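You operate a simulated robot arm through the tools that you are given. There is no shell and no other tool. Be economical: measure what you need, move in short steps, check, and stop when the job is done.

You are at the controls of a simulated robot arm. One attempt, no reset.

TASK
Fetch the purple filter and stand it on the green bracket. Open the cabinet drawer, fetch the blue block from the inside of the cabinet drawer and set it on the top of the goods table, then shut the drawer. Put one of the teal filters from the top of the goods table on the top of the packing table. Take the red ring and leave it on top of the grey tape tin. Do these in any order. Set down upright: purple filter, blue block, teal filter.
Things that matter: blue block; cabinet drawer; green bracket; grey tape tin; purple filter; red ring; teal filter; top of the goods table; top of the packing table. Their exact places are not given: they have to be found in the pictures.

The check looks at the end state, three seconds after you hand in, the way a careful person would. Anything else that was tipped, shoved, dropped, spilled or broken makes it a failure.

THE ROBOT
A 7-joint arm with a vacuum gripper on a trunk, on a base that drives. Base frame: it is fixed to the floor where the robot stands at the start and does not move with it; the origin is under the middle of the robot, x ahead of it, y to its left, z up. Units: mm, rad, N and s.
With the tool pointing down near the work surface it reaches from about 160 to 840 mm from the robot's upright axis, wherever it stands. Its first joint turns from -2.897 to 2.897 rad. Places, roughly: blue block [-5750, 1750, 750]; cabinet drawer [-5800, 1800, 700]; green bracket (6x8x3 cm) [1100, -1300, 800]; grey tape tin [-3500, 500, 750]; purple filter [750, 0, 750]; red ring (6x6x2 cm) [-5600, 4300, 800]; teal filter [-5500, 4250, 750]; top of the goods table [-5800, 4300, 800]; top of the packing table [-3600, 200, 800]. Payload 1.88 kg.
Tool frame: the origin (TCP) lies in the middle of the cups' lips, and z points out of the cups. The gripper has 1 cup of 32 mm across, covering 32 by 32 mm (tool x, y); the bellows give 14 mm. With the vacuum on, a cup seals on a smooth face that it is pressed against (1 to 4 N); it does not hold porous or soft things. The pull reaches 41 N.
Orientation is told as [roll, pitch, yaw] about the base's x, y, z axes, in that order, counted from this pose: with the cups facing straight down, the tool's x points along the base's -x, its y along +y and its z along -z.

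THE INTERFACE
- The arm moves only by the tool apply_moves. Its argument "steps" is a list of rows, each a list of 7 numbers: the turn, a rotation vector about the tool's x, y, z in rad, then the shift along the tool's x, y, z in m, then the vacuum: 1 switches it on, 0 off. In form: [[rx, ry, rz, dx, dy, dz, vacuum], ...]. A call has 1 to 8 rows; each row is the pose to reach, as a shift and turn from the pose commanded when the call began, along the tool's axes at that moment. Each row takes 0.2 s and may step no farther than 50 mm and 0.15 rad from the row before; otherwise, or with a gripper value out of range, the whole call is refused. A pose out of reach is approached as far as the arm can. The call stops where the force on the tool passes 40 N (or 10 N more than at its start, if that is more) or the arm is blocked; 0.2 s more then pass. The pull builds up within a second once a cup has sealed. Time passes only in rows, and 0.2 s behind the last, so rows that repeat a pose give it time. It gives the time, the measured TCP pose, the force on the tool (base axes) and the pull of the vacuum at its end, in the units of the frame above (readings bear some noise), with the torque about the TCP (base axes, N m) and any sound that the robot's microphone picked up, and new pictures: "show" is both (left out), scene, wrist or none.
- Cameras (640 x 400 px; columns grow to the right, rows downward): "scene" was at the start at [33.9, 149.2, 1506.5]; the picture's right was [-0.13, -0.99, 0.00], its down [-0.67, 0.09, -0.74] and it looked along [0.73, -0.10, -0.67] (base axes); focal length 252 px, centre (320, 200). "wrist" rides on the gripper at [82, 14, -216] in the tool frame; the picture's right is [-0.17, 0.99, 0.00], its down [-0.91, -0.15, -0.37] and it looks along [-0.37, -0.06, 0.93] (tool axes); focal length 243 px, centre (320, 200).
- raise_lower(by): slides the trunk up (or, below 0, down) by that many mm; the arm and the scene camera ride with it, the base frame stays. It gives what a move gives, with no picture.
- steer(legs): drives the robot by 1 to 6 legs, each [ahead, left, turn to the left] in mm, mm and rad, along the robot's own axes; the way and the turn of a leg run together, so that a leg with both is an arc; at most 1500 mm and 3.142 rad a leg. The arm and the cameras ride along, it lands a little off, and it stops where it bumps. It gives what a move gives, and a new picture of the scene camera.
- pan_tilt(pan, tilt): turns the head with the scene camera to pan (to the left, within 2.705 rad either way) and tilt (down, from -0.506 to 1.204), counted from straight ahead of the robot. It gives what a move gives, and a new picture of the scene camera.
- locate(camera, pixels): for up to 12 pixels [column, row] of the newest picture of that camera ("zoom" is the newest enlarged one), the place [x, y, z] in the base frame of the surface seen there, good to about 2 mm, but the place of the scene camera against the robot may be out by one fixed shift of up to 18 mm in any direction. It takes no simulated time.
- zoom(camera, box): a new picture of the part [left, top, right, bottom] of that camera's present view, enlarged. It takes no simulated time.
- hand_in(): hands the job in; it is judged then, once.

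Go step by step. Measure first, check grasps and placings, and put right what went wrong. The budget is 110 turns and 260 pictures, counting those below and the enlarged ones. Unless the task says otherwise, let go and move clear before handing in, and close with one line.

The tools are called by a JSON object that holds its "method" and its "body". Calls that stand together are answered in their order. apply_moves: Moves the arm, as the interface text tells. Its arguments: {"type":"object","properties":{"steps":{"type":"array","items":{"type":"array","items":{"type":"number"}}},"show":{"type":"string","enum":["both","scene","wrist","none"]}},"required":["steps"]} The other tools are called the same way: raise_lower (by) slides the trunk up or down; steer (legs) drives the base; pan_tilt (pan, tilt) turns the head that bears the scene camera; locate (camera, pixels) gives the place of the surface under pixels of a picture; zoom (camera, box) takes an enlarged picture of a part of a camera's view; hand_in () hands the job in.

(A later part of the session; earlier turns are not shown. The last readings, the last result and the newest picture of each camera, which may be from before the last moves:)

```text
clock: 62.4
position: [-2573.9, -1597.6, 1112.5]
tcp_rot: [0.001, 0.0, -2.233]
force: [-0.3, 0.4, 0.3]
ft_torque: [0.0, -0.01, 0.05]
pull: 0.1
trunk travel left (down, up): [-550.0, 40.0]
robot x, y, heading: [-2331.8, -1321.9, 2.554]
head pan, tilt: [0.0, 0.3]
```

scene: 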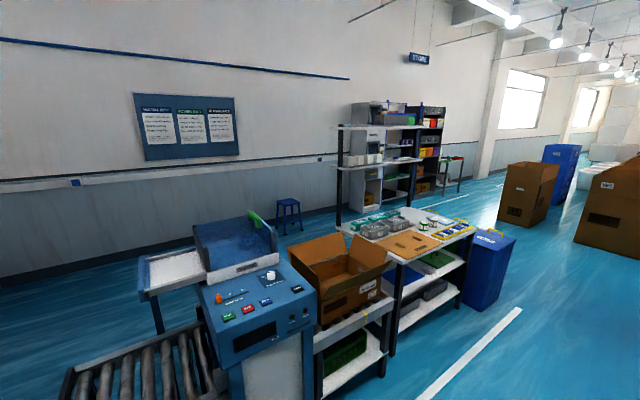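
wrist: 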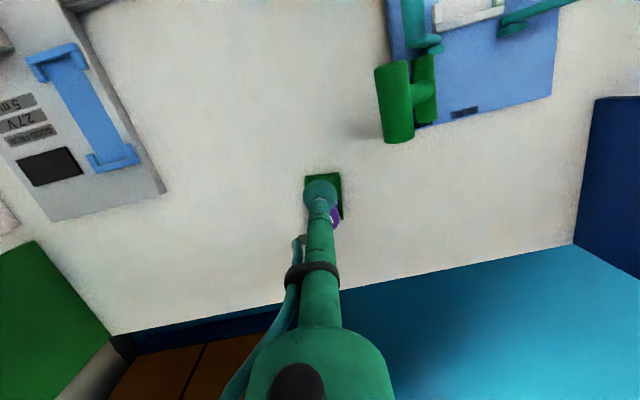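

{"method": "locate", "body": {"camera": "scene", "pixels": [[465, 305], [510, 225], [580, 240], [440, 240], [490, 240], [450, 190], [380, 200], [520, 320], [420, 395]]}}

{"method": "zoom", "body": {"camera": "scene", "box": [320, 90, 520, 270]}}

```text
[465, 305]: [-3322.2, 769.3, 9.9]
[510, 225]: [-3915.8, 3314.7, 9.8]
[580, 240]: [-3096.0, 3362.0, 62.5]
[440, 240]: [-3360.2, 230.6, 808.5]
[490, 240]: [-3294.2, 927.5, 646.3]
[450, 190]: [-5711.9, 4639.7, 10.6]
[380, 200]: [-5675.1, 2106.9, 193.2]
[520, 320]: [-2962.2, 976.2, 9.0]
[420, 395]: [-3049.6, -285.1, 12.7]
```

```text
2.22 times, centred on (420, 180) of scene
```

zoom: 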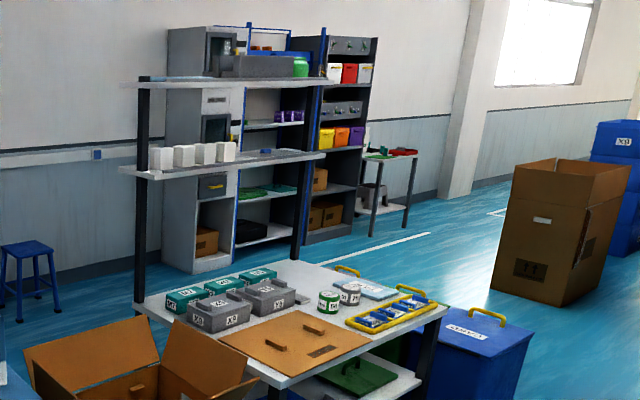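

The cabinet front faces +x at x≈-5680, y≈1900. The lane between the blue bin and the cartons is open at y≈2000.

{"method": "steer", "body": {"legs": [[0, 0, 0.587], [0, -1150, 0], [0, -1150, 0], [0, -1050, 0], [1200, 0, 0], [900, 0, 0]]}}

{"method": "zoom", "body": {"camera": "scene", "box": [200, 100, 440, 300]}}

```text
clock: 73.5
position: [-2341.9, 289.3, 1112.9]
tcp_rot: [-0.001, 0.0, -1.655]
force: [-0.1, -1.0, -0.6]
ft_torque: [0.01, -0.01, 0.03]
pull: 0.1
trunk travel left (down, up): [-550.0, 40.0]
robot x, y, heading: [-2290.0, 654.6, 3.139]
head pan, tilt: [0.0, 0.3]
stopped in leg 3: the robot was blocked; the commanded pose is now the measured one
```

scene: 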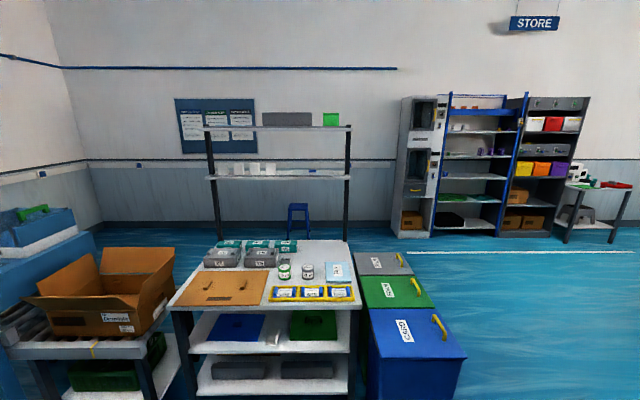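

```text
2.00 times, centred on (320, 200) of scene
```

zoom: 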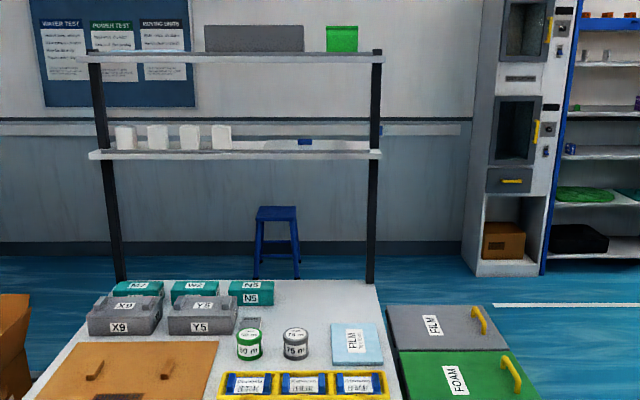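

Something on my right stopped the slide. I'll look right.

{"method": "pan_tilt", "body": {"pan": -1.6, "tilt": 0.8}}

```text
clock: 75.2
position: [-2343.1, 289.0, 1112.1]
tcp_rot: [0.0, -0.001, -1.656]
force: [0.4, 0.4, 0.3]
ft_torque: [-0.02, -0.02, 0.02]
pull: 0.1
trunk travel left (down, up): [-550.0, 40.0]
robot x, y, heading: [-2291.9, 652.6, 3.134]
head pan, tilt: [-1.6, 0.799]
```

scene: 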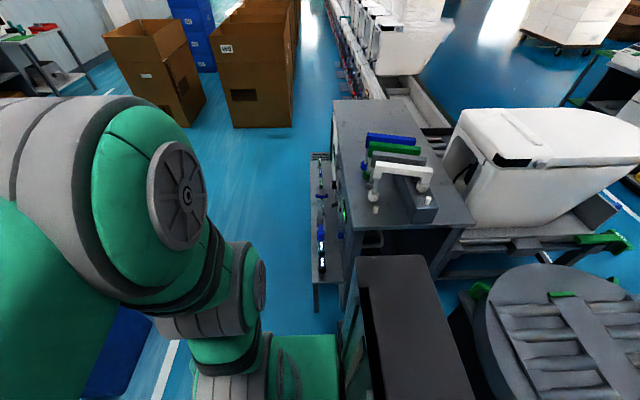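

A machine on the conveyor line blocks me at scene (325,230). I'll measure its edge and the lane's other side.

{"method": "locate", "body": {"camera": "scene", "pixels": [[313, 170], [313, 290], [317, 310], [330, 155], [235, 125], [150, 100], [120, 380], [330, 20], [180, 340], [205, 100]]}}

{"method": "zoom", "body": {"camera": "scene", "box": [280, 120, 480, 320]}}

```text
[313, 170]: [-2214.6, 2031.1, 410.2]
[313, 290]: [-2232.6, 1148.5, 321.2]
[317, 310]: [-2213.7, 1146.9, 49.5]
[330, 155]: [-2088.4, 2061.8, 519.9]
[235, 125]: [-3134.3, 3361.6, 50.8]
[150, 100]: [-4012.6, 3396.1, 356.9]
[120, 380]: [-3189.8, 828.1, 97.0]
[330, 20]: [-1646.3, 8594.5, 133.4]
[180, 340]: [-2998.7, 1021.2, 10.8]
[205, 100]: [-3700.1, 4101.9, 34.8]
```

```text
2.00 times, centred on (380, 220) of scene
```

zoom: 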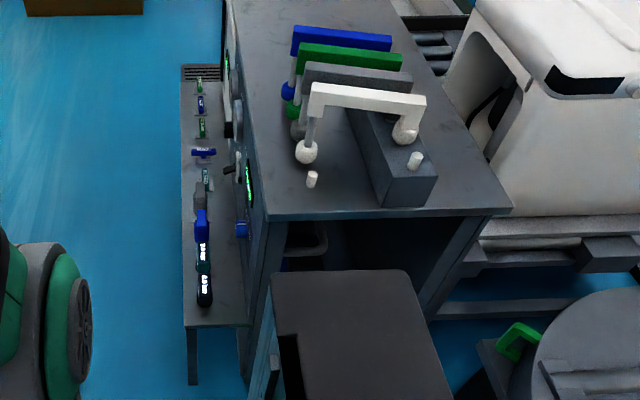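

The lane runs between x -2230 and about -3150. I'll move ahead to x≈-2680 and then slide.

{"method": "steer", "body": {"legs": [[390, 0, 0], [0, -1400, 0], [1000, 0, 0], [900, 0, 0]]}}

{"method": "pan_tilt", "body": {"pan": 0, "tilt": 0.4}}

```text
clock: 93.2
position: [-4602.9, 1678.1, 1113.0]
tcp_rot: [0.001, -0.002, -1.653]
force: [0.2, -1.2, -1.0]
ft_torque: [0.01, 0.01, -0.01]
pull: 0.1
trunk travel left (down, up): [-550.0, 40.0]
robot x, y, heading: [-4554.8, 2037.2, 3.14]
head pan, tilt: [-1.6, 0.799]
```

scene: 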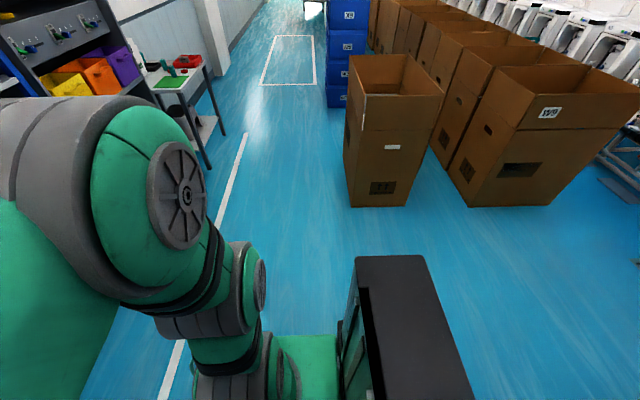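

```text
clock: 94.8
position: [-4602.6, 1676.8, 1112.9]
tcp_rot: [0.001, -0.002, -1.654]
force: [0.6, 0.2, 0.3]
ft_torque: [-0.03, -0.01, 0.0]
pull: 0.0
trunk travel left (down, up): [-550.0, 40.0]
robot x, y, heading: [-4554.6, 2038.4, 3.138]
head pan, tilt: [0.0, 0.4]
```

scene: 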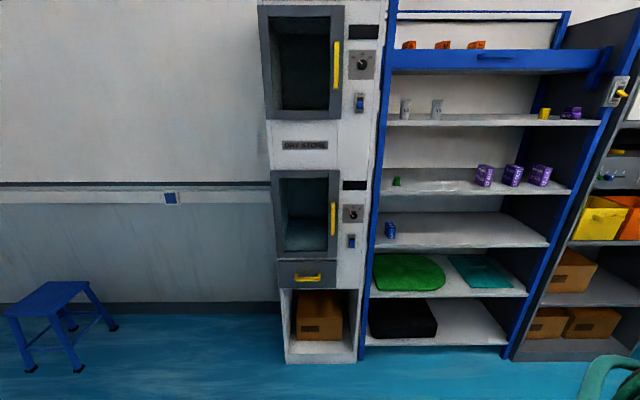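

The drawer with the yellow handle is at scene (307,274). I'll measure it.

{"method": "locate", "body": {"camera": "scene", "pixels": [[307, 278], [296, 279], [318, 278], [282, 265], [333, 262], [283, 285], [335, 285], [320, 285], [320, 360], [307, 268], [345, 255], [307, 232]]}}

{"method": "zoom", "body": {"camera": "scene", "box": [267, 245, 347, 305]}}

```text
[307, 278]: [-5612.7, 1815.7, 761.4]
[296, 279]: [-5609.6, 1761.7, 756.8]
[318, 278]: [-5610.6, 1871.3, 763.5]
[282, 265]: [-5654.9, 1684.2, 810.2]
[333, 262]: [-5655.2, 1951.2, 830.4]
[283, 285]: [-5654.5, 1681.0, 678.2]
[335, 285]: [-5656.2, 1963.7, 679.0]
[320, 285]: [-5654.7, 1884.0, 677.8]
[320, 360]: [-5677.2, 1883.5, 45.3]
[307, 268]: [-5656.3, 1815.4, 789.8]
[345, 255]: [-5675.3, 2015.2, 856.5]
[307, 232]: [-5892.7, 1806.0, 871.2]
```

```text
6.67 times, centred on (307, 275) of scene
```

zoom: 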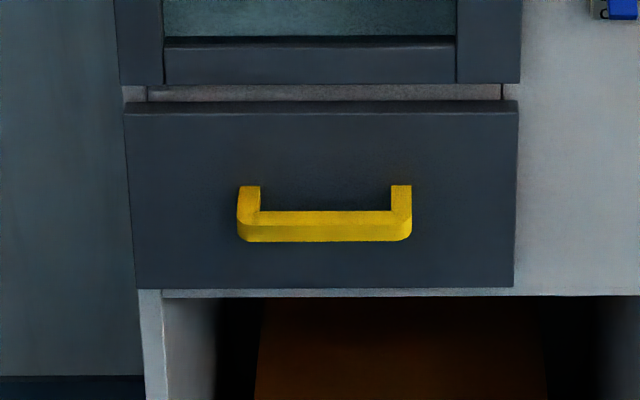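

The drawer face is at x≈-5655, y 1685–1955, z 678–825, with the handle bar at z≈761. I'll swing the arm back to the front first.

{"method": "apply_moves", "body": {"steps": [[0, 0, 0.124, 0.0271, -0.0359, 0, 0], [0, 0, 0.248, 0.0542, -0.0718, 0, 0], [0, 0, 0.372, 0.0813, -0.1077, 0, 0], [0, 0, 0.496, 0.1084, -0.1436, 0, 0], [0, 0, 0.62, 0.1355, -0.1795, 0, 0], [0, 0, 0.744, 0.1626, -0.2154, 0, 0], [0, 0, 0.868, 0.1897, -0.2513, 0, 0], [0, 0, 0.992, 0.217, -0.287, 0, 0]], "show": "none"}}

```text
clock: 96.7
position: [-4873.5, 1918.9, 1115.0]
tcp_rot: [0.001, 0.0, -2.647]
force: [0.4, 0.7, -0.3]
ft_torque: [-0.03, 0.01, -0.02]
pull: 0.0
trunk travel left (down, up): [-550.0, 40.0]
robot x, y, heading: [-4555.5, 2042.4, 3.136]
head pan, tilt: [0.0, 0.4]
```

{"method": "apply_moves", "body": {"steps": [[0, 0, 0.125, -0.0142, -0.0428, 0, 0], [0, 0, 0.25, -0.0284, -0.0856, 0, 0], [0, 0, 0.375, -0.0427, -0.1284, 0, 0], [0, 0, 0.5, -0.057, -0.1712, 0, 0]], "show": "none"}}

{"method": "apply_moves", "body": {"steps": [[0, -0.12, 0, -0.03, 0, 0, 0], [0, -0.24, 0, -0.06, 0, 0, 0], [0, -0.36, 0, -0.09, 0, 0.01, 0], [0, -0.48, 0, -0.12, 0, 0.02, 0], [0, -0.6, 0, -0.15, 0, 0.03, 0], [0, -0.72, 0, -0.17, 0, 0.05, 0], [0, -0.84, 0, -0.19, 0, 0.07, 0], [0, -0.96, 0, -0.2, 0, 0.09, 0]], "show": "scene"}}

```text
clock: 97.7
position: [-5003.5, 2042.2, 1113.4]
tcp_rot: [0.001, -0.001, 3.137]
force: [0.7, 0.0, -0.5]
ft_torque: [0.03, -0.01, -0.02]
pull: 0.0
trunk travel left (down, up): [-550.0, 40.0]
robot x, y, heading: [-4551.8, 2036.3, 3.135]
head pan, tilt: [0.0, 0.4]
```

```text
clock: 99.7
position: [-5238.9, 2043.4, 1091.0]
tcp_rot: [0.005, -1.023, 3.132]
force: [0.8, 0.0, 0.3]
ft_torque: [0.0, 0.04, -0.05]
pull: 0.1
trunk travel left (down, up): [-550.0, 40.0]
robot x, y, heading: [-4556.7, 2038.4, 3.138]
head pan, tilt: [0.0, 0.4]
stopped in row 8: the arm was blocked; the commanded pose is now the measured one
```

scene: 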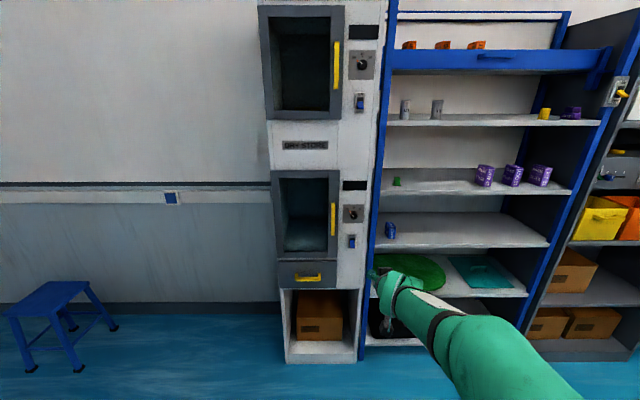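

The arm got blocked at about 59° of pitch, probably a joint limit. A horizontal tool works better with the shoulder lower, so I'll lower the trunk and raise the tool relative to it.

{"method": "raise_lower", "body": {"by": -350}}

{"method": "apply_moves", "body": {"steps": [[0, -0.03, 0, -0.03, 0, -0.02, 0], [0, -0.08, 0, -0.06, 0, -0.04, 0], [0, -0.16, 0, -0.09, 0, -0.06, 0], [0, -0.26, 0, -0.12, 0, -0.08, 0], [0, -0.37, 0, -0.14, 0, -0.09, 0], [0, -0.46, 0, -0.16, 0, -0.1, 0], [0, -0.547, 0, -0.18, 0, -0.11, 0]], "show": "scene"}}

```text
clock: 103.1
position: [-5244.1, 2043.6, 732.9]
tcp_rot: [0.002, -1.008, 3.138]
force: [1.1, 0.5, 0.2]
ft_torque: [0.03, -0.04, 0.0]
pull: 0.0
trunk travel left (down, up): [-200.0, 390.0]
robot x, y, heading: [-4551.7, 2040.8, 3.139]
head pan, tilt: [0.0, 0.4]
```

```text
clock: 104.0
position: [-5250.3, 2042.2, 713.6]
tcp_rot: [0.004, -0.993, 3.136]
force: [0.8, 0.1, 0.9]
ft_torque: [0.02, 0.04, 0.02]
pull: 0.0
trunk travel left (down, up): [-200.0, 390.0]
robot x, y, heading: [-4555.8, 2042.3, 3.137]
head pan, tilt: [0.0, 0.4]
stopped in row 4: the arm was blocked; the commanded pose is now the measured one
```

scene: 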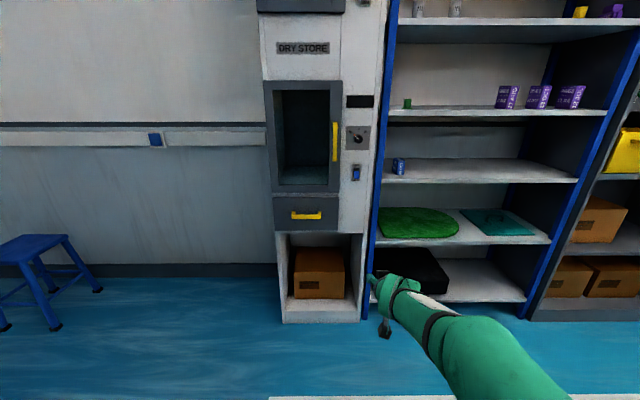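

Barely moved. I'll first raise the tool straight up with no pitching, to get clear of the tight wrist posture.

{"method": "apply_moves", "body": {"steps": [[0, 0, 0, -0.0335, 0, -0.0218, 0], [0, 0, 0, -0.067, 0, -0.0437, 0], [0, 0, 0, -0.1005, 0, -0.0655, 0], [0, 0, 0, -0.134, 0, -0.0874, 0], [0, 0, 0, -0.1676, 0, -0.109, 0], [0, 0, 0, -0.201, 0, -0.131, 0]], "show": "scene"}}

```text
clock: 105.4
position: [-5243.3, 2044.7, 961.6]
tcp_rot: [0.005, -1.001, 3.135]
force: [-0.2, 0.9, 0.1]
ft_torque: [0.0, 0.0, -0.01]
pull: 0.1
trunk travel left (down, up): [-200.0, 390.0]
robot x, y, heading: [-4555.5, 2041.9, 3.138]
head pan, tilt: [0.0, 0.4]
```

scene: 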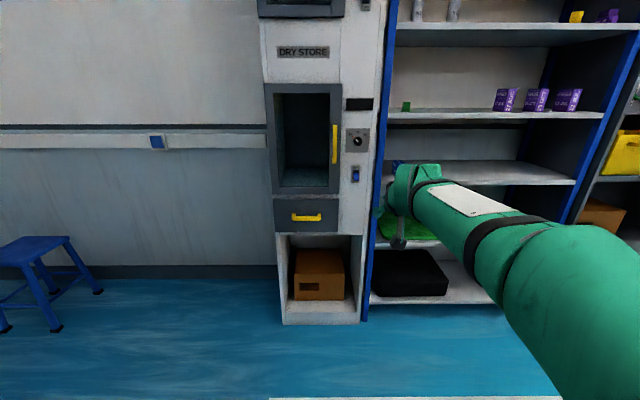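

That moved well. Now I'll pitch the remaining 0.57 rad while staying up here and going slightly forward.

{"method": "apply_moves", "body": {"steps": [[0, -0.08, 0, -0.01, 0, 0.01, 0], [0, -0.16, 0, -0.02, 0, 0.02, 0], [0, -0.24, 0, -0.03, 0, 0.03, 0], [0, -0.32, 0, -0.04, 0, 0.04, 0], [0, -0.4, 0, -0.05, 0, 0.05, 0], [0, -0.48, 0, -0.05, 0, 0.06, 0], [0, -0.57, 0, -0.05, 0, 0.07, 0], [0, -0.57, 0, -0.05, 0, 0.07, 0]], "show": "both"}}

```text
clock: 106.9
position: [-5352.4, 2045.8, 1026.4]
tcp_rot: [-0.015, -1.517, -3.136]
force: [0.4, 0.9, -0.8]
ft_torque: [0.01, 0.07, 0.02]
pull: 0.1
trunk travel left (down, up): [-200.0, 390.0]
robot x, y, heading: [-4556.9, 2042.0, 3.133]
head pan, tilt: [0.0, 0.4]
stopped in row 7: the arm was blocked; the commanded pose is now the measured one
```

scene: 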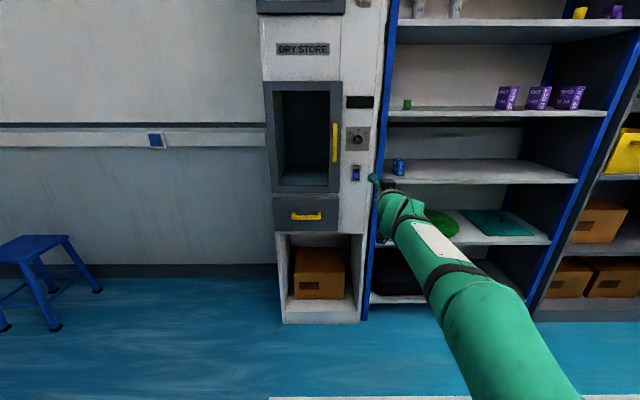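
wrist: 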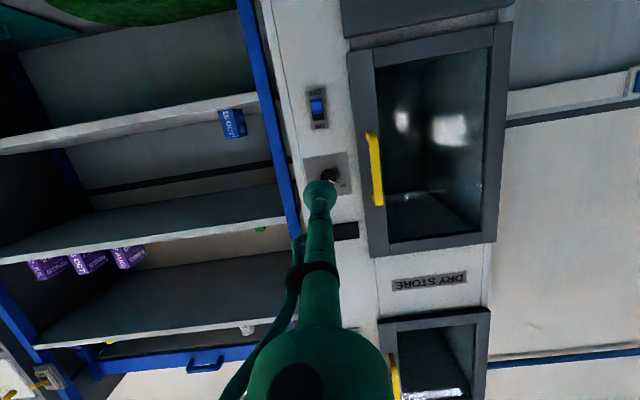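

Almost horizontal now (pitch -1.517). I'll lower the trunk to drawer height and drive to line up with the drawer.

{"method": "raise_lower", "body": {"by": -200}}

{"method": "steer", "body": {"legs": [[130, 228, 0.005]]}}

{"method": "apply_moves", "body": {"steps": [[0, 0, 0, 0, 0, 0, 0]], "show": "wrist"}}

```text
clock: 109.0
position: [-5354.9, 2046.8, 817.3]
tcp_rot: [-0.016, -1.503, -3.136]
force: [-0.3, 0.6, -0.4]
ft_torque: [-0.02, 0.01, 0.02]
pull: 0.1
trunk travel left (down, up): [0.0, 590.0]
robot x, y, heading: [-4555.2, 2040.7, 3.136]
head pan, tilt: [0.0, 0.4]
```

```text
clock: 110.9
position: [-5483.6, 1818.1, 818.0]
tcp_rot: [-0.015, -1.508, -3.131]
force: [0.5, -0.2, -0.9]
ft_torque: [-0.02, -0.02, 0.0]
pull: 0.1
trunk travel left (down, up): [0.0, 590.0]
robot x, y, heading: [-4684.5, 1813.9, 3.138]
head pan, tilt: [0.0, 0.4]
```

scene: 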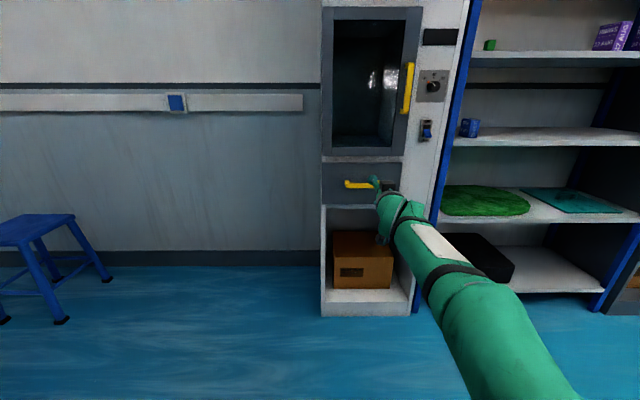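

```text
clock: 111.3
position: [-5484.2, 1818.5, 815.5]
tcp_rot: [-0.014, -1.503, -3.136]
force: [0.3, -0.5, 0.5]
ft_torque: [-0.02, -0.01, 0.05]
pull: 0.0
trunk travel left (down, up): [0.0, 590.0]
robot x, y, heading: [-4684.5, 1815.1, 3.139]
head pan, tilt: [0.0, 0.4]
```

wrist: 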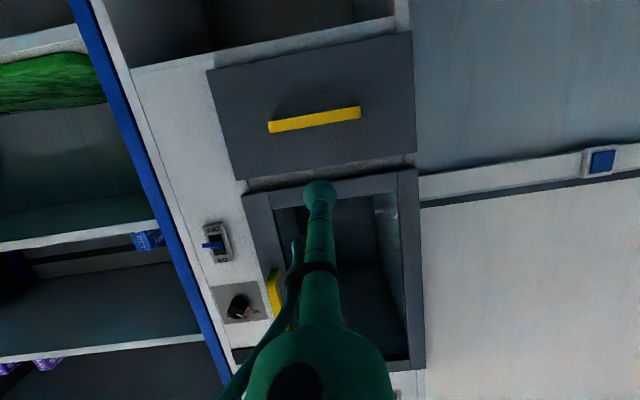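

{"method": "locate", "body": {"camera": "wrist", "pixels": [[270, 127], [358, 113], [315, 120], [310, 155], [330, 90], [210, 75], [245, 180], [412, 150], [408, 35], [380, 150], [330, 165], [400, 170]]}}

{"method": "zoom", "body": {"camera": "wrist", "box": [200, 20, 440, 210]}}

```text
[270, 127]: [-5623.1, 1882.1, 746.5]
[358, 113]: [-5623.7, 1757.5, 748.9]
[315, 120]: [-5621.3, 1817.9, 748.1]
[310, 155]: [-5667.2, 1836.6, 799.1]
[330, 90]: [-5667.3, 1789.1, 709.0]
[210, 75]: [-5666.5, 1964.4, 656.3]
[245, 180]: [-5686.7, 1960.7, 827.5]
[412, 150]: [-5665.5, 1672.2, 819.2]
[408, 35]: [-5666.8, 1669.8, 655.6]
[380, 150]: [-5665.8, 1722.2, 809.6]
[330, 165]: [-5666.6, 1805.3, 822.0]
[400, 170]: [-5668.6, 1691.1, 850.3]
```

```text
2.11 times, centred on (320, 115) of wrist
```

zoom: 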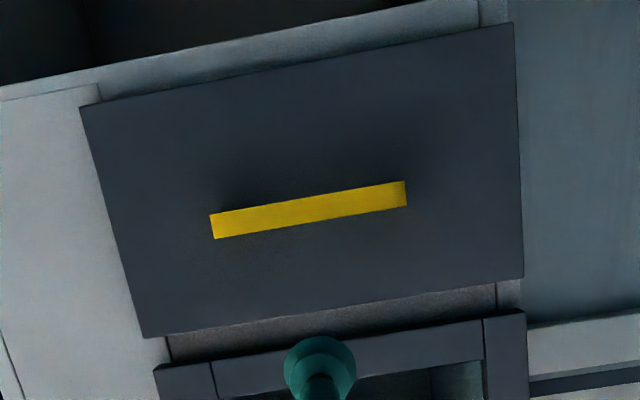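

True face x=-5666, z 656–820; handle z 738–757. I'll aim the cup at (1818, 793) above the handle. I'll drive 120 forward and adjust height and pitch.

{"method": "steer", "body": {"legs": [[120, 0, 0]]}}

{"method": "apply_moves", "body": {"steps": [[0, -0.02, 0, 0.008, 0, 0.01, 0], [0, -0.04, 0, 0.015, 0, 0.02, 0], [0, -0.06, 0, 0.02, 0, 0.03, 0], [0, -0.06, 0, 0.02, 0, 0.03, 0]], "show": "wrist"}}

```text
clock: 112.5
position: [-5604.7, 1819.4, 816.5]
tcp_rot: [-0.016, -1.503, -3.133]
force: [0.3, -0.6, -0.3]
ft_torque: [-0.03, -0.01, -0.03]
pull: 0.1
trunk travel left (down, up): [0.0, 590.0]
robot x, y, heading: [-4803.2, 1815.1, 3.142]
head pan, tilt: [0.0, 0.4]
```

scene: 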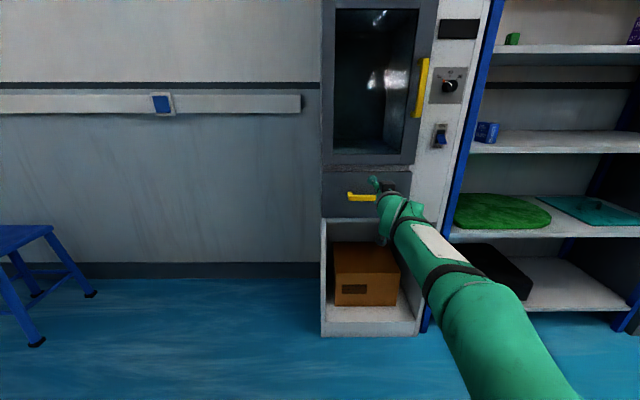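

```text
clock: 113.5
position: [-5626.3, 1821.0, 803.3]
tcp_rot: [-2.932, -1.566, -0.22]
force: [0.2, -0.7, 0.3]
ft_torque: [-0.01, -0.01, -0.05]
pull: 0.1
trunk travel left (down, up): [0.0, 590.0]
robot x, y, heading: [-4807.6, 1814.7, 3.138]
head pan, tilt: [0.0, 0.4]
```

wrist: 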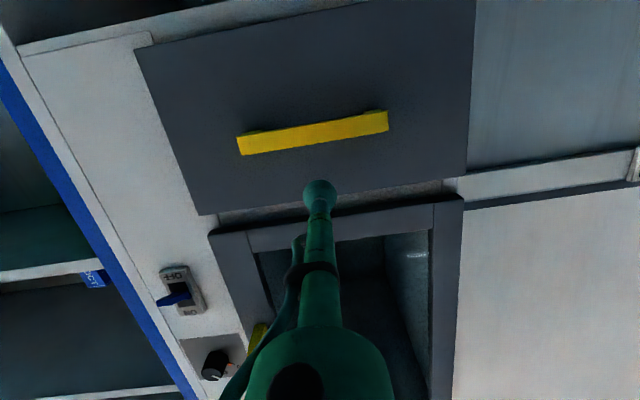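

Horizontal now. I'll drop 10 mm and advance to the face with vacuum on.

{"method": "apply_moves", "body": {"steps": [[0, 0, 0, 0.01, 0, 0.0, 1], [0, 0, 0, 0.01, 0, 0.025, 1], [0, 0, 0, 0.01, 0, 0.036, 1], [0, 0, 0, 0.01, 0, 0.041, 1], [0, 0, 0, 0.01, 0, 0.043, 1], [0, 0, 0, 0.01, 0, 0.043, 1], [0, 0, 0, 0.01, 0, 0.043, 1]], "show": "wrist"}}

```text
clock: 115.2
position: [-5670.2, 1821.2, 792.6]
tcp_rot: [-2.899, -1.567, -0.252]
force: [10.5, 0.2, -3.4]
ft_torque: [0.15, -0.06, 0.25]
pull: 40.6
trunk travel left (down, up): [0.0, 590.0]
robot x, y, heading: [-4801.0, 1816.3, 3.14]
head pan, tilt: [0.0, 0.4]
```

wrist: 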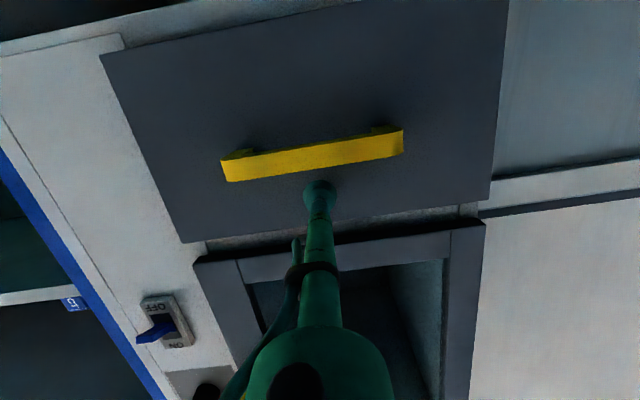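

Sealed. I'll pull back with the arm slowly.

{"method": "apply_moves", "body": {"steps": [[0, 0, 0, 0, 0, -0.015, 1], [0, 0, 0, 0, 0, -0.03, 1], [0, 0, 0, 0, 0, -0.045, 1], [0, 0, 0, 0, 0, -0.06, 1], [0, 0, 0, 0, 0, -0.06, 1]], "show": "wrist"}}

```text
clock: 116.3
position: [-5609.9, 1821.1, 792.2]
tcp_rot: [-2.823, -1.567, -0.326]
force: [0.6, -1.4, -1.1]
ft_torque: [-0.2, -0.09, 0.19]
pull: 41.0
trunk travel left (down, up): [0.0, 590.0]
robot x, y, heading: [-4803.5, 1816.9, 3.137]
head pan, tilt: [0.0, 0.4]
```

wrist: 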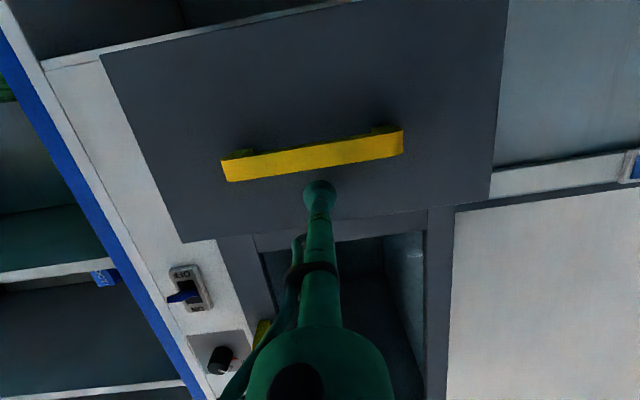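

The drawer opens easily. I'll drive the base back 150 mm to open it further.

{"method": "steer", "body": {"legs": [[-150, 0, 0]]}}

{"method": "pan_tilt", "body": {"pan": 0.0, "tilt": 0.7}}

```text
clock: 117.7
position: [-5459.1, 1820.3, 791.9]
tcp_rot: [3.052, -1.568, 0.082]
force: [-1.8, 14.1, -0.2]
ft_torque: [0.24, -0.05, 0.17]
pull: 40.8
trunk travel left (down, up): [0.0, 590.0]
robot x, y, heading: [-4653.9, 1813.4, 3.146]
head pan, tilt: [0.0, 0.4]
```

scene: 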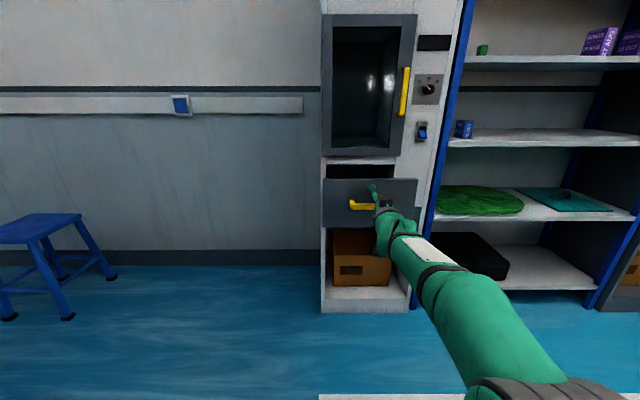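

```text
clock: 118.5
position: [-5459.0, 1821.0, 791.5]
tcp_rot: [-3.037, -1.568, -0.114]
force: [-0.6, 3.6, -0.1]
ft_torque: [-0.11, -0.06, 0.16]
pull: 41.0
trunk travel left (down, up): [0.0, 590.0]
robot x, y, heading: [-4656.5, 1819.3, 3.141]
head pan, tilt: [0.0, 0.7]
```

scene: 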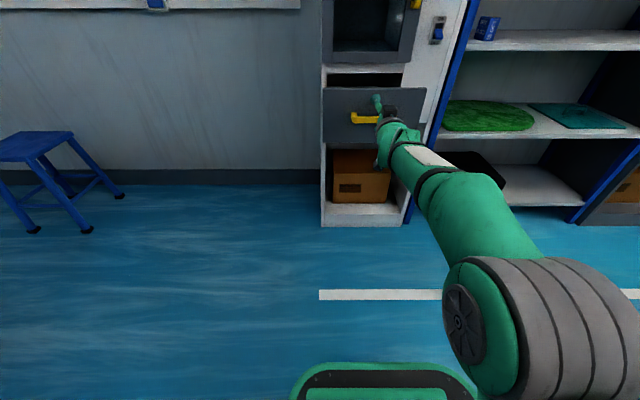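

Open by about 210 mm. I'll try pulling a little more with the arm, watching the force.

{"method": "apply_moves", "body": {"steps": [[0, 0, 0, 0, 0, -0.015, 1], [0, 0, 0, 0, 0, -0.03, 1], [0, 0, 0, 0, 0, -0.045, 1], [0, 0, 0, 0, 0, -0.06, 1], [0, 0, 0, 0, 0, -0.06, 1]], "show": "none"}}

```text
clock: 119.9
position: [-5417.2, 1817.7, 758.8]
tcp_rot: [-0.088, -1.532, -3.06]
force: [-0.6, 0.0, 23.0]
ft_torque: [-0.14, -0.99, -0.01]
pull: 40.9
trunk travel left (down, up): [0.0, 590.0]
robot x, y, heading: [-4654.3, 1814.1, 3.141]
head pan, tilt: [0.0, 0.7]
stopped in row 5: the arm was blocked; the commanded pose is now the measured one
```

The arm sagged at a joint limit (z 759, Fz 23 N). I'll look before doing anything else.

{"method": "apply_moves", "body": {"steps": [[0, 0, 0, -0.015, 0, 0, 1], [0, 0, 0, -0.03, 0, 0, 1]], "show": "both"}}

```text
clock: 120.4
position: [-5416.1, 1818.6, 767.0]
tcp_rot: [-0.064, -1.523, -3.084]
force: [-31.2, 0.0, 3.9]
ft_torque: [0.08, 0.04, 0.01]
pull: 41.2
trunk travel left (down, up): [0.0, 590.0]
robot x, y, heading: [-4659.4, 1814.9, 3.139]
head pan, tilt: [0.0, 0.7]
stopped in row 2: the force on the tool passed its limit at 41 N (the readings are from after the stop); the commanded pose is now the measured one
```

scene: 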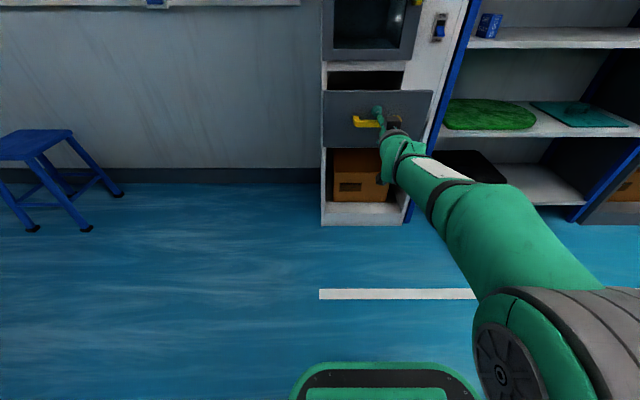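
wrist: 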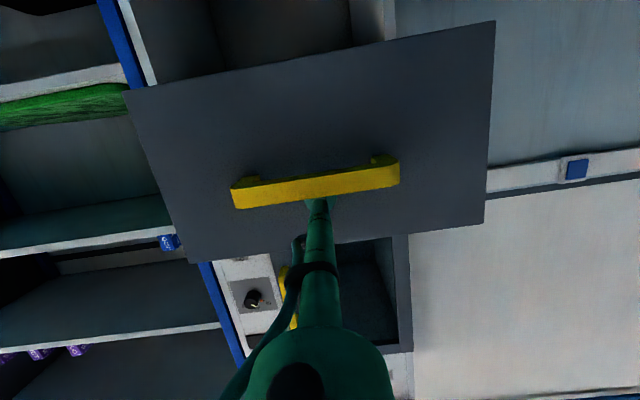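

The cup slipped down the face to just above the handle, but the drawer is level and open about 250 mm, with -31 N suggesting its end stop. I'll release the vacuum and back off with the base.

{"method": "apply_moves", "body": {"steps": [[0, 0, 0, 0, 0, 0, 0], [0, 0, 0, 0, 0, 0, 0], [0, 0, 0, 0, 0, 0, 0], [0, 0, 0, 0, 0, 0, 0]], "show": "none"}}

{"method": "steer", "body": {"legs": [[-200, 0, 0]]}}

{"method": "raise_lower", "body": {"by": 400}}

{"method": "pan_tilt", "body": {"pan": 0.15, "tilt": 0.8}}

```text
clock: 121.4
position: [-5415.0, 1818.6, 769.0]
tcp_rot: [-0.038, -1.522, -3.111]
force: [-0.6, 0.2, -0.3]
ft_torque: [0.03, -0.01, 0.01]
pull: 0.1
trunk travel left (down, up): [0.0, 590.0]
robot x, y, heading: [-4655.6, 1815.9, 3.136]
head pan, tilt: [0.0, 0.7]
```

```text
clock: 123.0
position: [-5209.7, 1818.0, 767.8]
tcp_rot: [-0.036, -1.52, -3.112]
force: [0.6, -0.1, 0.1]
ft_torque: [0.01, -0.01, -0.02]
pull: 0.1
trunk travel left (down, up): [0.0, 590.0]
robot x, y, heading: [-4452.4, 1815.8, 3.138]
head pan, tilt: [0.0, 0.7]
```

scene: 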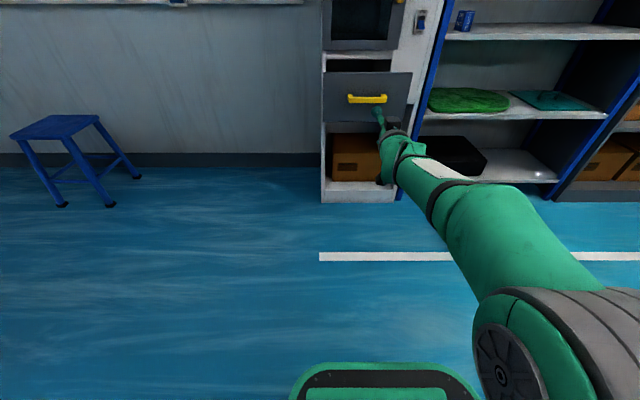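

```text
clock: 126.8
position: [-5206.3, 1817.1, 1172.0]
tcp_rot: [-0.04, -1.524, -3.108]
force: [-0.4, 0.6, -0.5]
ft_torque: [0.0, 0.02, 0.0]
pull: 0.0
trunk travel left (down, up): [-400.0, 190.0]
robot x, y, heading: [-4453.5, 1814.2, 3.142]
head pan, tilt: [0.0, 0.7]
```

```text
clock: 127.5
position: [-5206.7, 1816.6, 1171.5]
tcp_rot: [-0.042, -1.525, -3.106]
force: [0.4, 0.9, -0.2]
ft_torque: [0.02, 0.0, 0.04]
pull: 0.1
trunk travel left (down, up): [-400.0, 190.0]
robot x, y, heading: [-4450.3, 1814.8, 3.141]
head pan, tilt: [0.15, 0.799]
```

scene: 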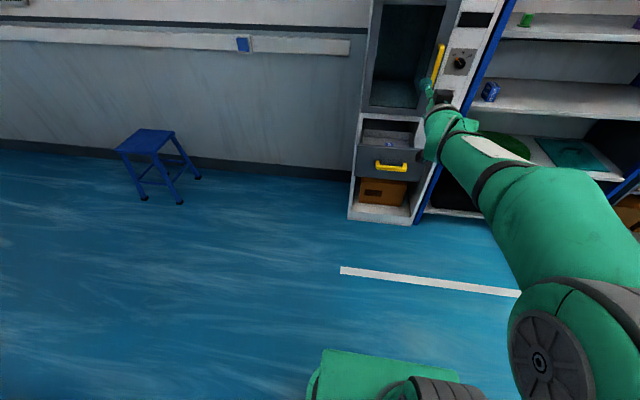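

Something blue is inside the drawer at (388,143).

{"method": "zoom", "body": {"camera": "scene", "box": [345, 105, 435, 185]}}

{"method": "locate", "body": {"camera": "scene", "pixels": [[388, 142], [390, 140], [386, 145], [375, 130], [410, 133], [388, 168], [364, 148], [410, 152], [380, 140], [405, 142], [388, 122], [395, 143]]}}

```text
5.00 times, centred on (390, 145) of scene
```

zoom: 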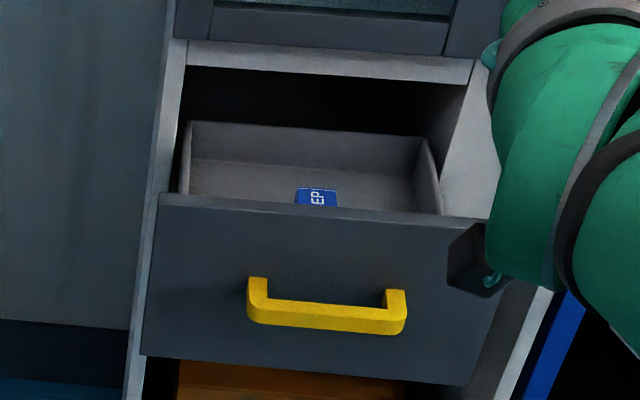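

```text
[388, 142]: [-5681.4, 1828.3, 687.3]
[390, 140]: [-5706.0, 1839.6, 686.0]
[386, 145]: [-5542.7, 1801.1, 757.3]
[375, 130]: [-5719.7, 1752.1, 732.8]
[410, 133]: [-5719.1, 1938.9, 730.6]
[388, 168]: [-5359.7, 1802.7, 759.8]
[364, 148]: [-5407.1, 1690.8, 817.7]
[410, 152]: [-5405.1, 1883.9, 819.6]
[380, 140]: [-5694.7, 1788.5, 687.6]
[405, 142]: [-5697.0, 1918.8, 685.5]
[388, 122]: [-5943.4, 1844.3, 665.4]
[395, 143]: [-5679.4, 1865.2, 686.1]
```

The blue block's top is near (-5543,1801,757). I'll rotate the tool back to pointing down while pulling in.

{"method": "apply_moves", "body": {"steps": [[0, 0.135, 0, 0.008, 0, -0.014, 0], [0, 0.27, 0, 0.016, 0, -0.028, 0], [0, 0.405, 0, 0.024, 0, -0.042, 0], [0, 0.54, 0, 0.032, 0, -0.056, 0], [0, 0.675, 0, 0.04, 0, -0.07, 0], [0, 0.81, 0, 0.048, 0, -0.084, 0], [0, 0.945, 0, 0.056, 0, -0.098, 0], [0, 1.08, 0, 0.064, 0, -0.112, 0]], "show": "none"}}

{"method": "apply_moves", "body": {"steps": [[0, 0.11, 0, 0, 0, 0, 0], [0, 0.22, 0, 0, 0, 0, 0], [0, 0.33, 0, 0, 0, 0, 0], [0, 0.44, 0, 0, 0, 0, 0]], "show": "none"}}

{"method": "steer", "body": {"legs": [[350, 0, 0]]}}

{"method": "apply_moves", "body": {"steps": [[0, 0, 0, 0, 0, 0, 0]], "show": "wrist"}}

```text
clock: 129.3
position: [-5090.5, 1816.0, 1114.2]
tcp_rot: [-0.002, -0.443, 3.136]
force: [0.8, 0.7, 0.6]
ft_torque: [0.02, 0.03, 0.02]
pull: 0.2
out of reach, approached as far as the arm can: row 2
trunk travel left (down, up): [-400.0, 190.0]
robot x, y, heading: [-4451.4, 1814.7, 3.144]
head pan, tilt: [0.15, 0.799]
```

```text
clock: 130.3
position: [-5091.5, 1817.1, 1113.8]
tcp_rot: [-0.004, -0.002, 3.135]
force: [0.7, 0.2, -0.3]
ft_torque: [-0.01, 0.04, 0.01]
pull: 0.1
trunk travel left (down, up): [-400.0, 190.0]
robot x, y, heading: [-4452.4, 1812.7, 3.14]
head pan, tilt: [0.15, 0.799]
```

```text
clock: 132.6
position: [-5440.1, 1818.1, 1113.4]
tcp_rot: [-0.003, -0.004, 3.133]
force: [0.4, -0.4, -0.4]
ft_torque: [-0.01, -0.01, -0.02]
pull: 0.1
trunk travel left (down, up): [-400.0, 190.0]
robot x, y, heading: [-4801.4, 1813.8, 3.136]
head pan, tilt: [0.15, 0.799]
```

scene: 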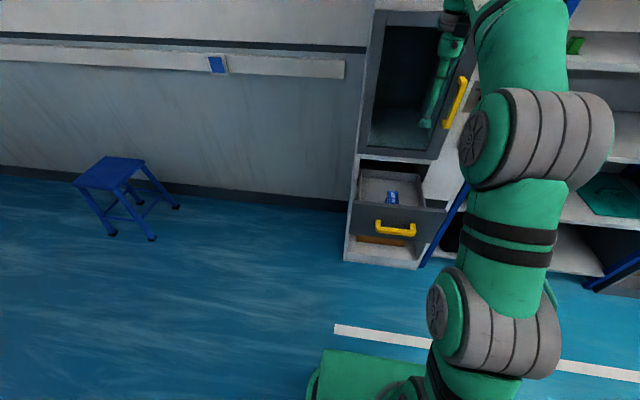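

```text
clock: 133.0
position: [-5440.6, 1818.6, 1112.3]
tcp_rot: [-0.003, -0.002, 3.134]
force: [-0.1, 0.4, -0.4]
ft_torque: [0.03, 0.01, -0.02]
pull: 0.1
trunk travel left (down, up): [-400.0, 190.0]
robot x, y, heading: [-4796.8, 1815.8, 3.135]
head pan, tilt: [0.15, 0.799]
```

wrist: 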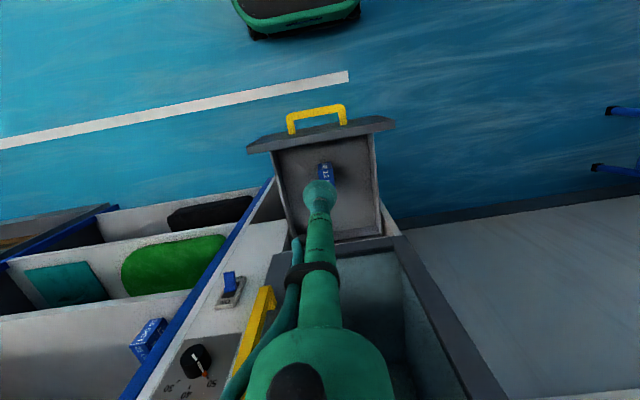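

{"method": "zoom", "body": {"camera": "wrist", "box": [270, 130, 390, 220]}}

{"method": "locate", "body": {"camera": "wrist", "pixels": [[319, 165], [331, 164], [325, 172], [334, 180], [318, 178], [350, 200], [300, 130], [285, 190], [375, 225], [390, 240]]}}

```text
4.44 times, centred on (330, 175) of wrist
```

zoom: 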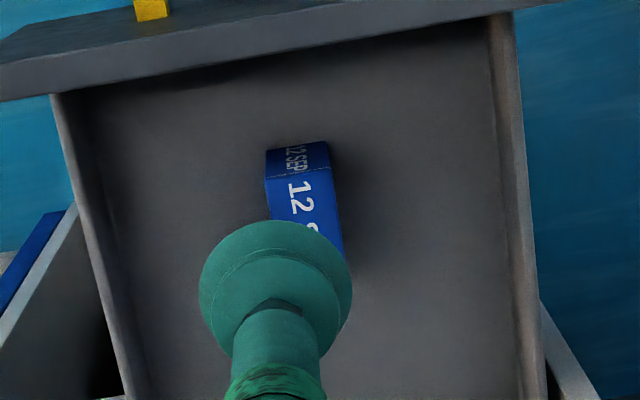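

```text
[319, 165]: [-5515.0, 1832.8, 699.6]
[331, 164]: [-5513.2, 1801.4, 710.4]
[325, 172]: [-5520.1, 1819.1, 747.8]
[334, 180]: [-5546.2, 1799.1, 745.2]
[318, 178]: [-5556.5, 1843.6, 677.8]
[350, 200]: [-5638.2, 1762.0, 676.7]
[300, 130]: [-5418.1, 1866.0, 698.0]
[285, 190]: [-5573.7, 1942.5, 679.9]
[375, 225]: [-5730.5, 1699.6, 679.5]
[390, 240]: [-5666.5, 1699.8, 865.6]
```

{"method": "zoom", "body": {"camera": "scene", "box": [352, 165, 442, 245]}}

{"method": "locate", "body": {"camera": "scene", "pixels": [[392, 195], [388, 193], [397, 193], [392, 202], [388, 191], [396, 191]]}}

```text
5.00 times, centred on (397, 205) of scene
```

zoom: 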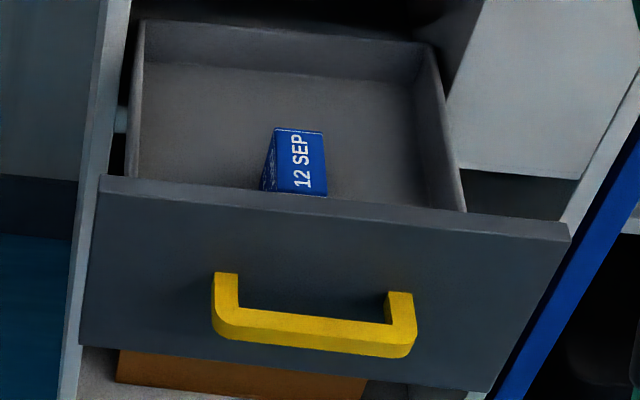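

```text
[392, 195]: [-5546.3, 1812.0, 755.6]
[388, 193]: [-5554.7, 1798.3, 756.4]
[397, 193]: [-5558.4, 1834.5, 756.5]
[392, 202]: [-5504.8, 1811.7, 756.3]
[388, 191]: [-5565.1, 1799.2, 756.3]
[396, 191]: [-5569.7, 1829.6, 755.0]
```

{"method": "locate", "body": {"camera": "zoom", "pixels": [[276, 130], [321, 133], [325, 194], [279, 190], [300, 160], [272, 160], [324, 165]]}}

```text
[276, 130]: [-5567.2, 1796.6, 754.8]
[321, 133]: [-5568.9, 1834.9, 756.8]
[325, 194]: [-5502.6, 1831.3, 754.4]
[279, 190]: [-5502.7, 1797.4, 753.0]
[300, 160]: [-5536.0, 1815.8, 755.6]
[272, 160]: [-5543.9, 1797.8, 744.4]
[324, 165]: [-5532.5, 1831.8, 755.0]
```

The block's true centre is about (-5546,1818), top z≈747. I'll go down diagonally to just above it.

{"method": "apply_moves", "body": {"steps": [[0, 0, 0, -0.013, 0, 0.038, 0], [0, 0, 0, -0.027, 0, 0.076, 0], [0, 0, 0, -0.04, 0, 0.114, 0], [0, 0, 0, -0.053, 0, 0.152, 0], [0, 0, 0, -0.066, 0, 0.19, 0], [0, 0, 0, -0.08, 0, 0.228, 0], [0, 0, 0, -0.093, 0, 0.266, 0], [0, 0, 0, -0.106, 0, 0.3, 0]], "show": "both"}}

{"method": "zoom", "body": {"camera": "wrist", "box": [270, 110, 390, 220]}}

```text
clock: 134.8
position: [-5548.0, 1819.1, 809.8]
tcp_rot: [-0.002, -0.005, 3.134]
force: [-0.2, 0.3, 1.0]
ft_torque: [-0.02, 0.01, -0.04]
pull: 0.1
trunk travel left (down, up): [-400.0, 190.0]
robot x, y, heading: [-4799.4, 1812.0, 3.136]
head pan, tilt: [0.15, 0.799]
```

scene: 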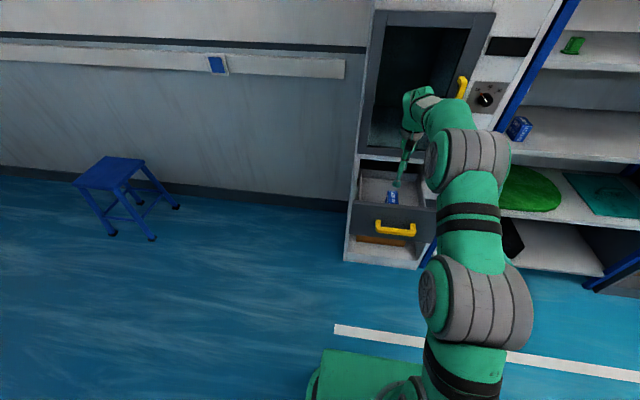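
wrist: 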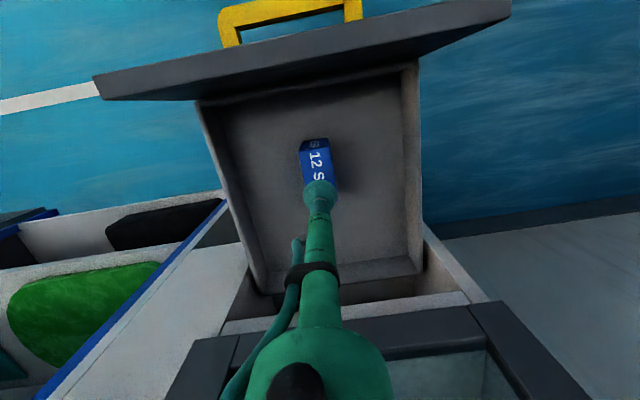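

```text
3.64 times, centred on (330, 165) of wrist
```

zoom: 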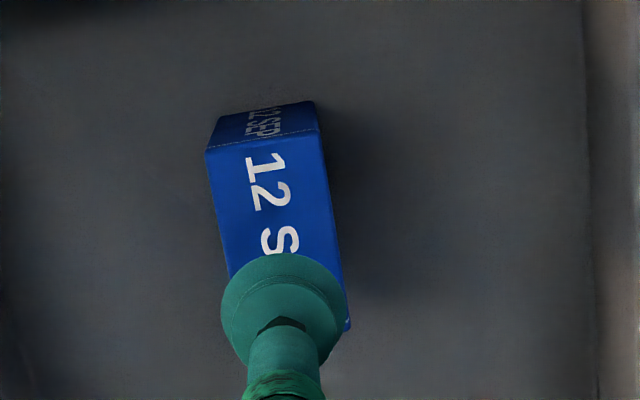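

{"method": "locate", "body": {"camera": "zoom", "pixels": [[210, 155], [318, 136], [347, 322], [228, 255], [334, 245], [270, 200]]}}

```text
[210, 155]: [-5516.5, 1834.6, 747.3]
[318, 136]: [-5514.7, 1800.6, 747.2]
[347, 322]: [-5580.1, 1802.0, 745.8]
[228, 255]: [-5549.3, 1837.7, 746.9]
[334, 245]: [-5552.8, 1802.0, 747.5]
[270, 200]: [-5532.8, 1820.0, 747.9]
```

Aligned: the block's top centre is (-5548,1819,747), right under the cup. I'll go down with vacuum on.

{"method": "apply_moves", "body": {"steps": [[0, 0, 0, 0, 0, 0.035, 1], [0, 0, 0, 0, 0, 0.055, 1], [0, 0, 0, 0, 0, 0.062, 1], [0, 0, 0, 0, 0, 0.065, 1], [0, 0, 0, 0, 0, 0.065, 1], [0, 0, 0, 0, 0, 0.065, 1], [0, 0, 0, 0, 0, 0.065, 1]], "show": "none"}}

```text
clock: 136.4
position: [-5547.9, 1818.8, 748.5]
tcp_rot: [-0.002, -0.003, 3.134]
force: [0.6, 0.0, -0.4]
ft_torque: [0.0, 0.03, 0.01]
pull: 41.1
trunk travel left (down, up): [-400.0, 190.0]
robot x, y, heading: [-4798.6, 1814.3, 3.145]
head pan, tilt: [0.15, 0.799]
```

Sealed at 41 N. Lifting out.

{"method": "apply_moves", "body": {"steps": [[0, 0, 0, 0, 0, -0.02, 1], [0, 0, 0, 0, 0, -0.06, 1], [0, 0, 0, 0, 0, -0.1, 1], [0, 0, 0, 0.005, 0, -0.145, 1], [0, 0, 0, 0.015, 0, -0.19, 1], [0, 0, 0, 0.03, 0, -0.235, 1], [0, 0, 0, 0.05, 0, -0.275, 1], [0, 0, 0, 0.075, 0, -0.315, 1]], "show": "wrist"}}

```text
clock: 138.2
position: [-5472.7, 1820.1, 1062.9]
tcp_rot: [-0.001, -0.004, 3.134]
force: [-0.1, -0.1, -2.4]
ft_torque: [0.02, -0.03, 0.02]
pull: 40.8
trunk travel left (down, up): [-400.0, 190.0]
robot x, y, heading: [-4803.4, 1815.0, 3.143]
head pan, tilt: [0.15, 0.799]
```

wrist: 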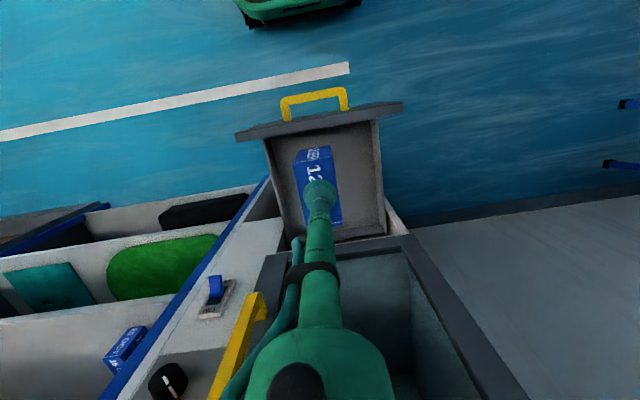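

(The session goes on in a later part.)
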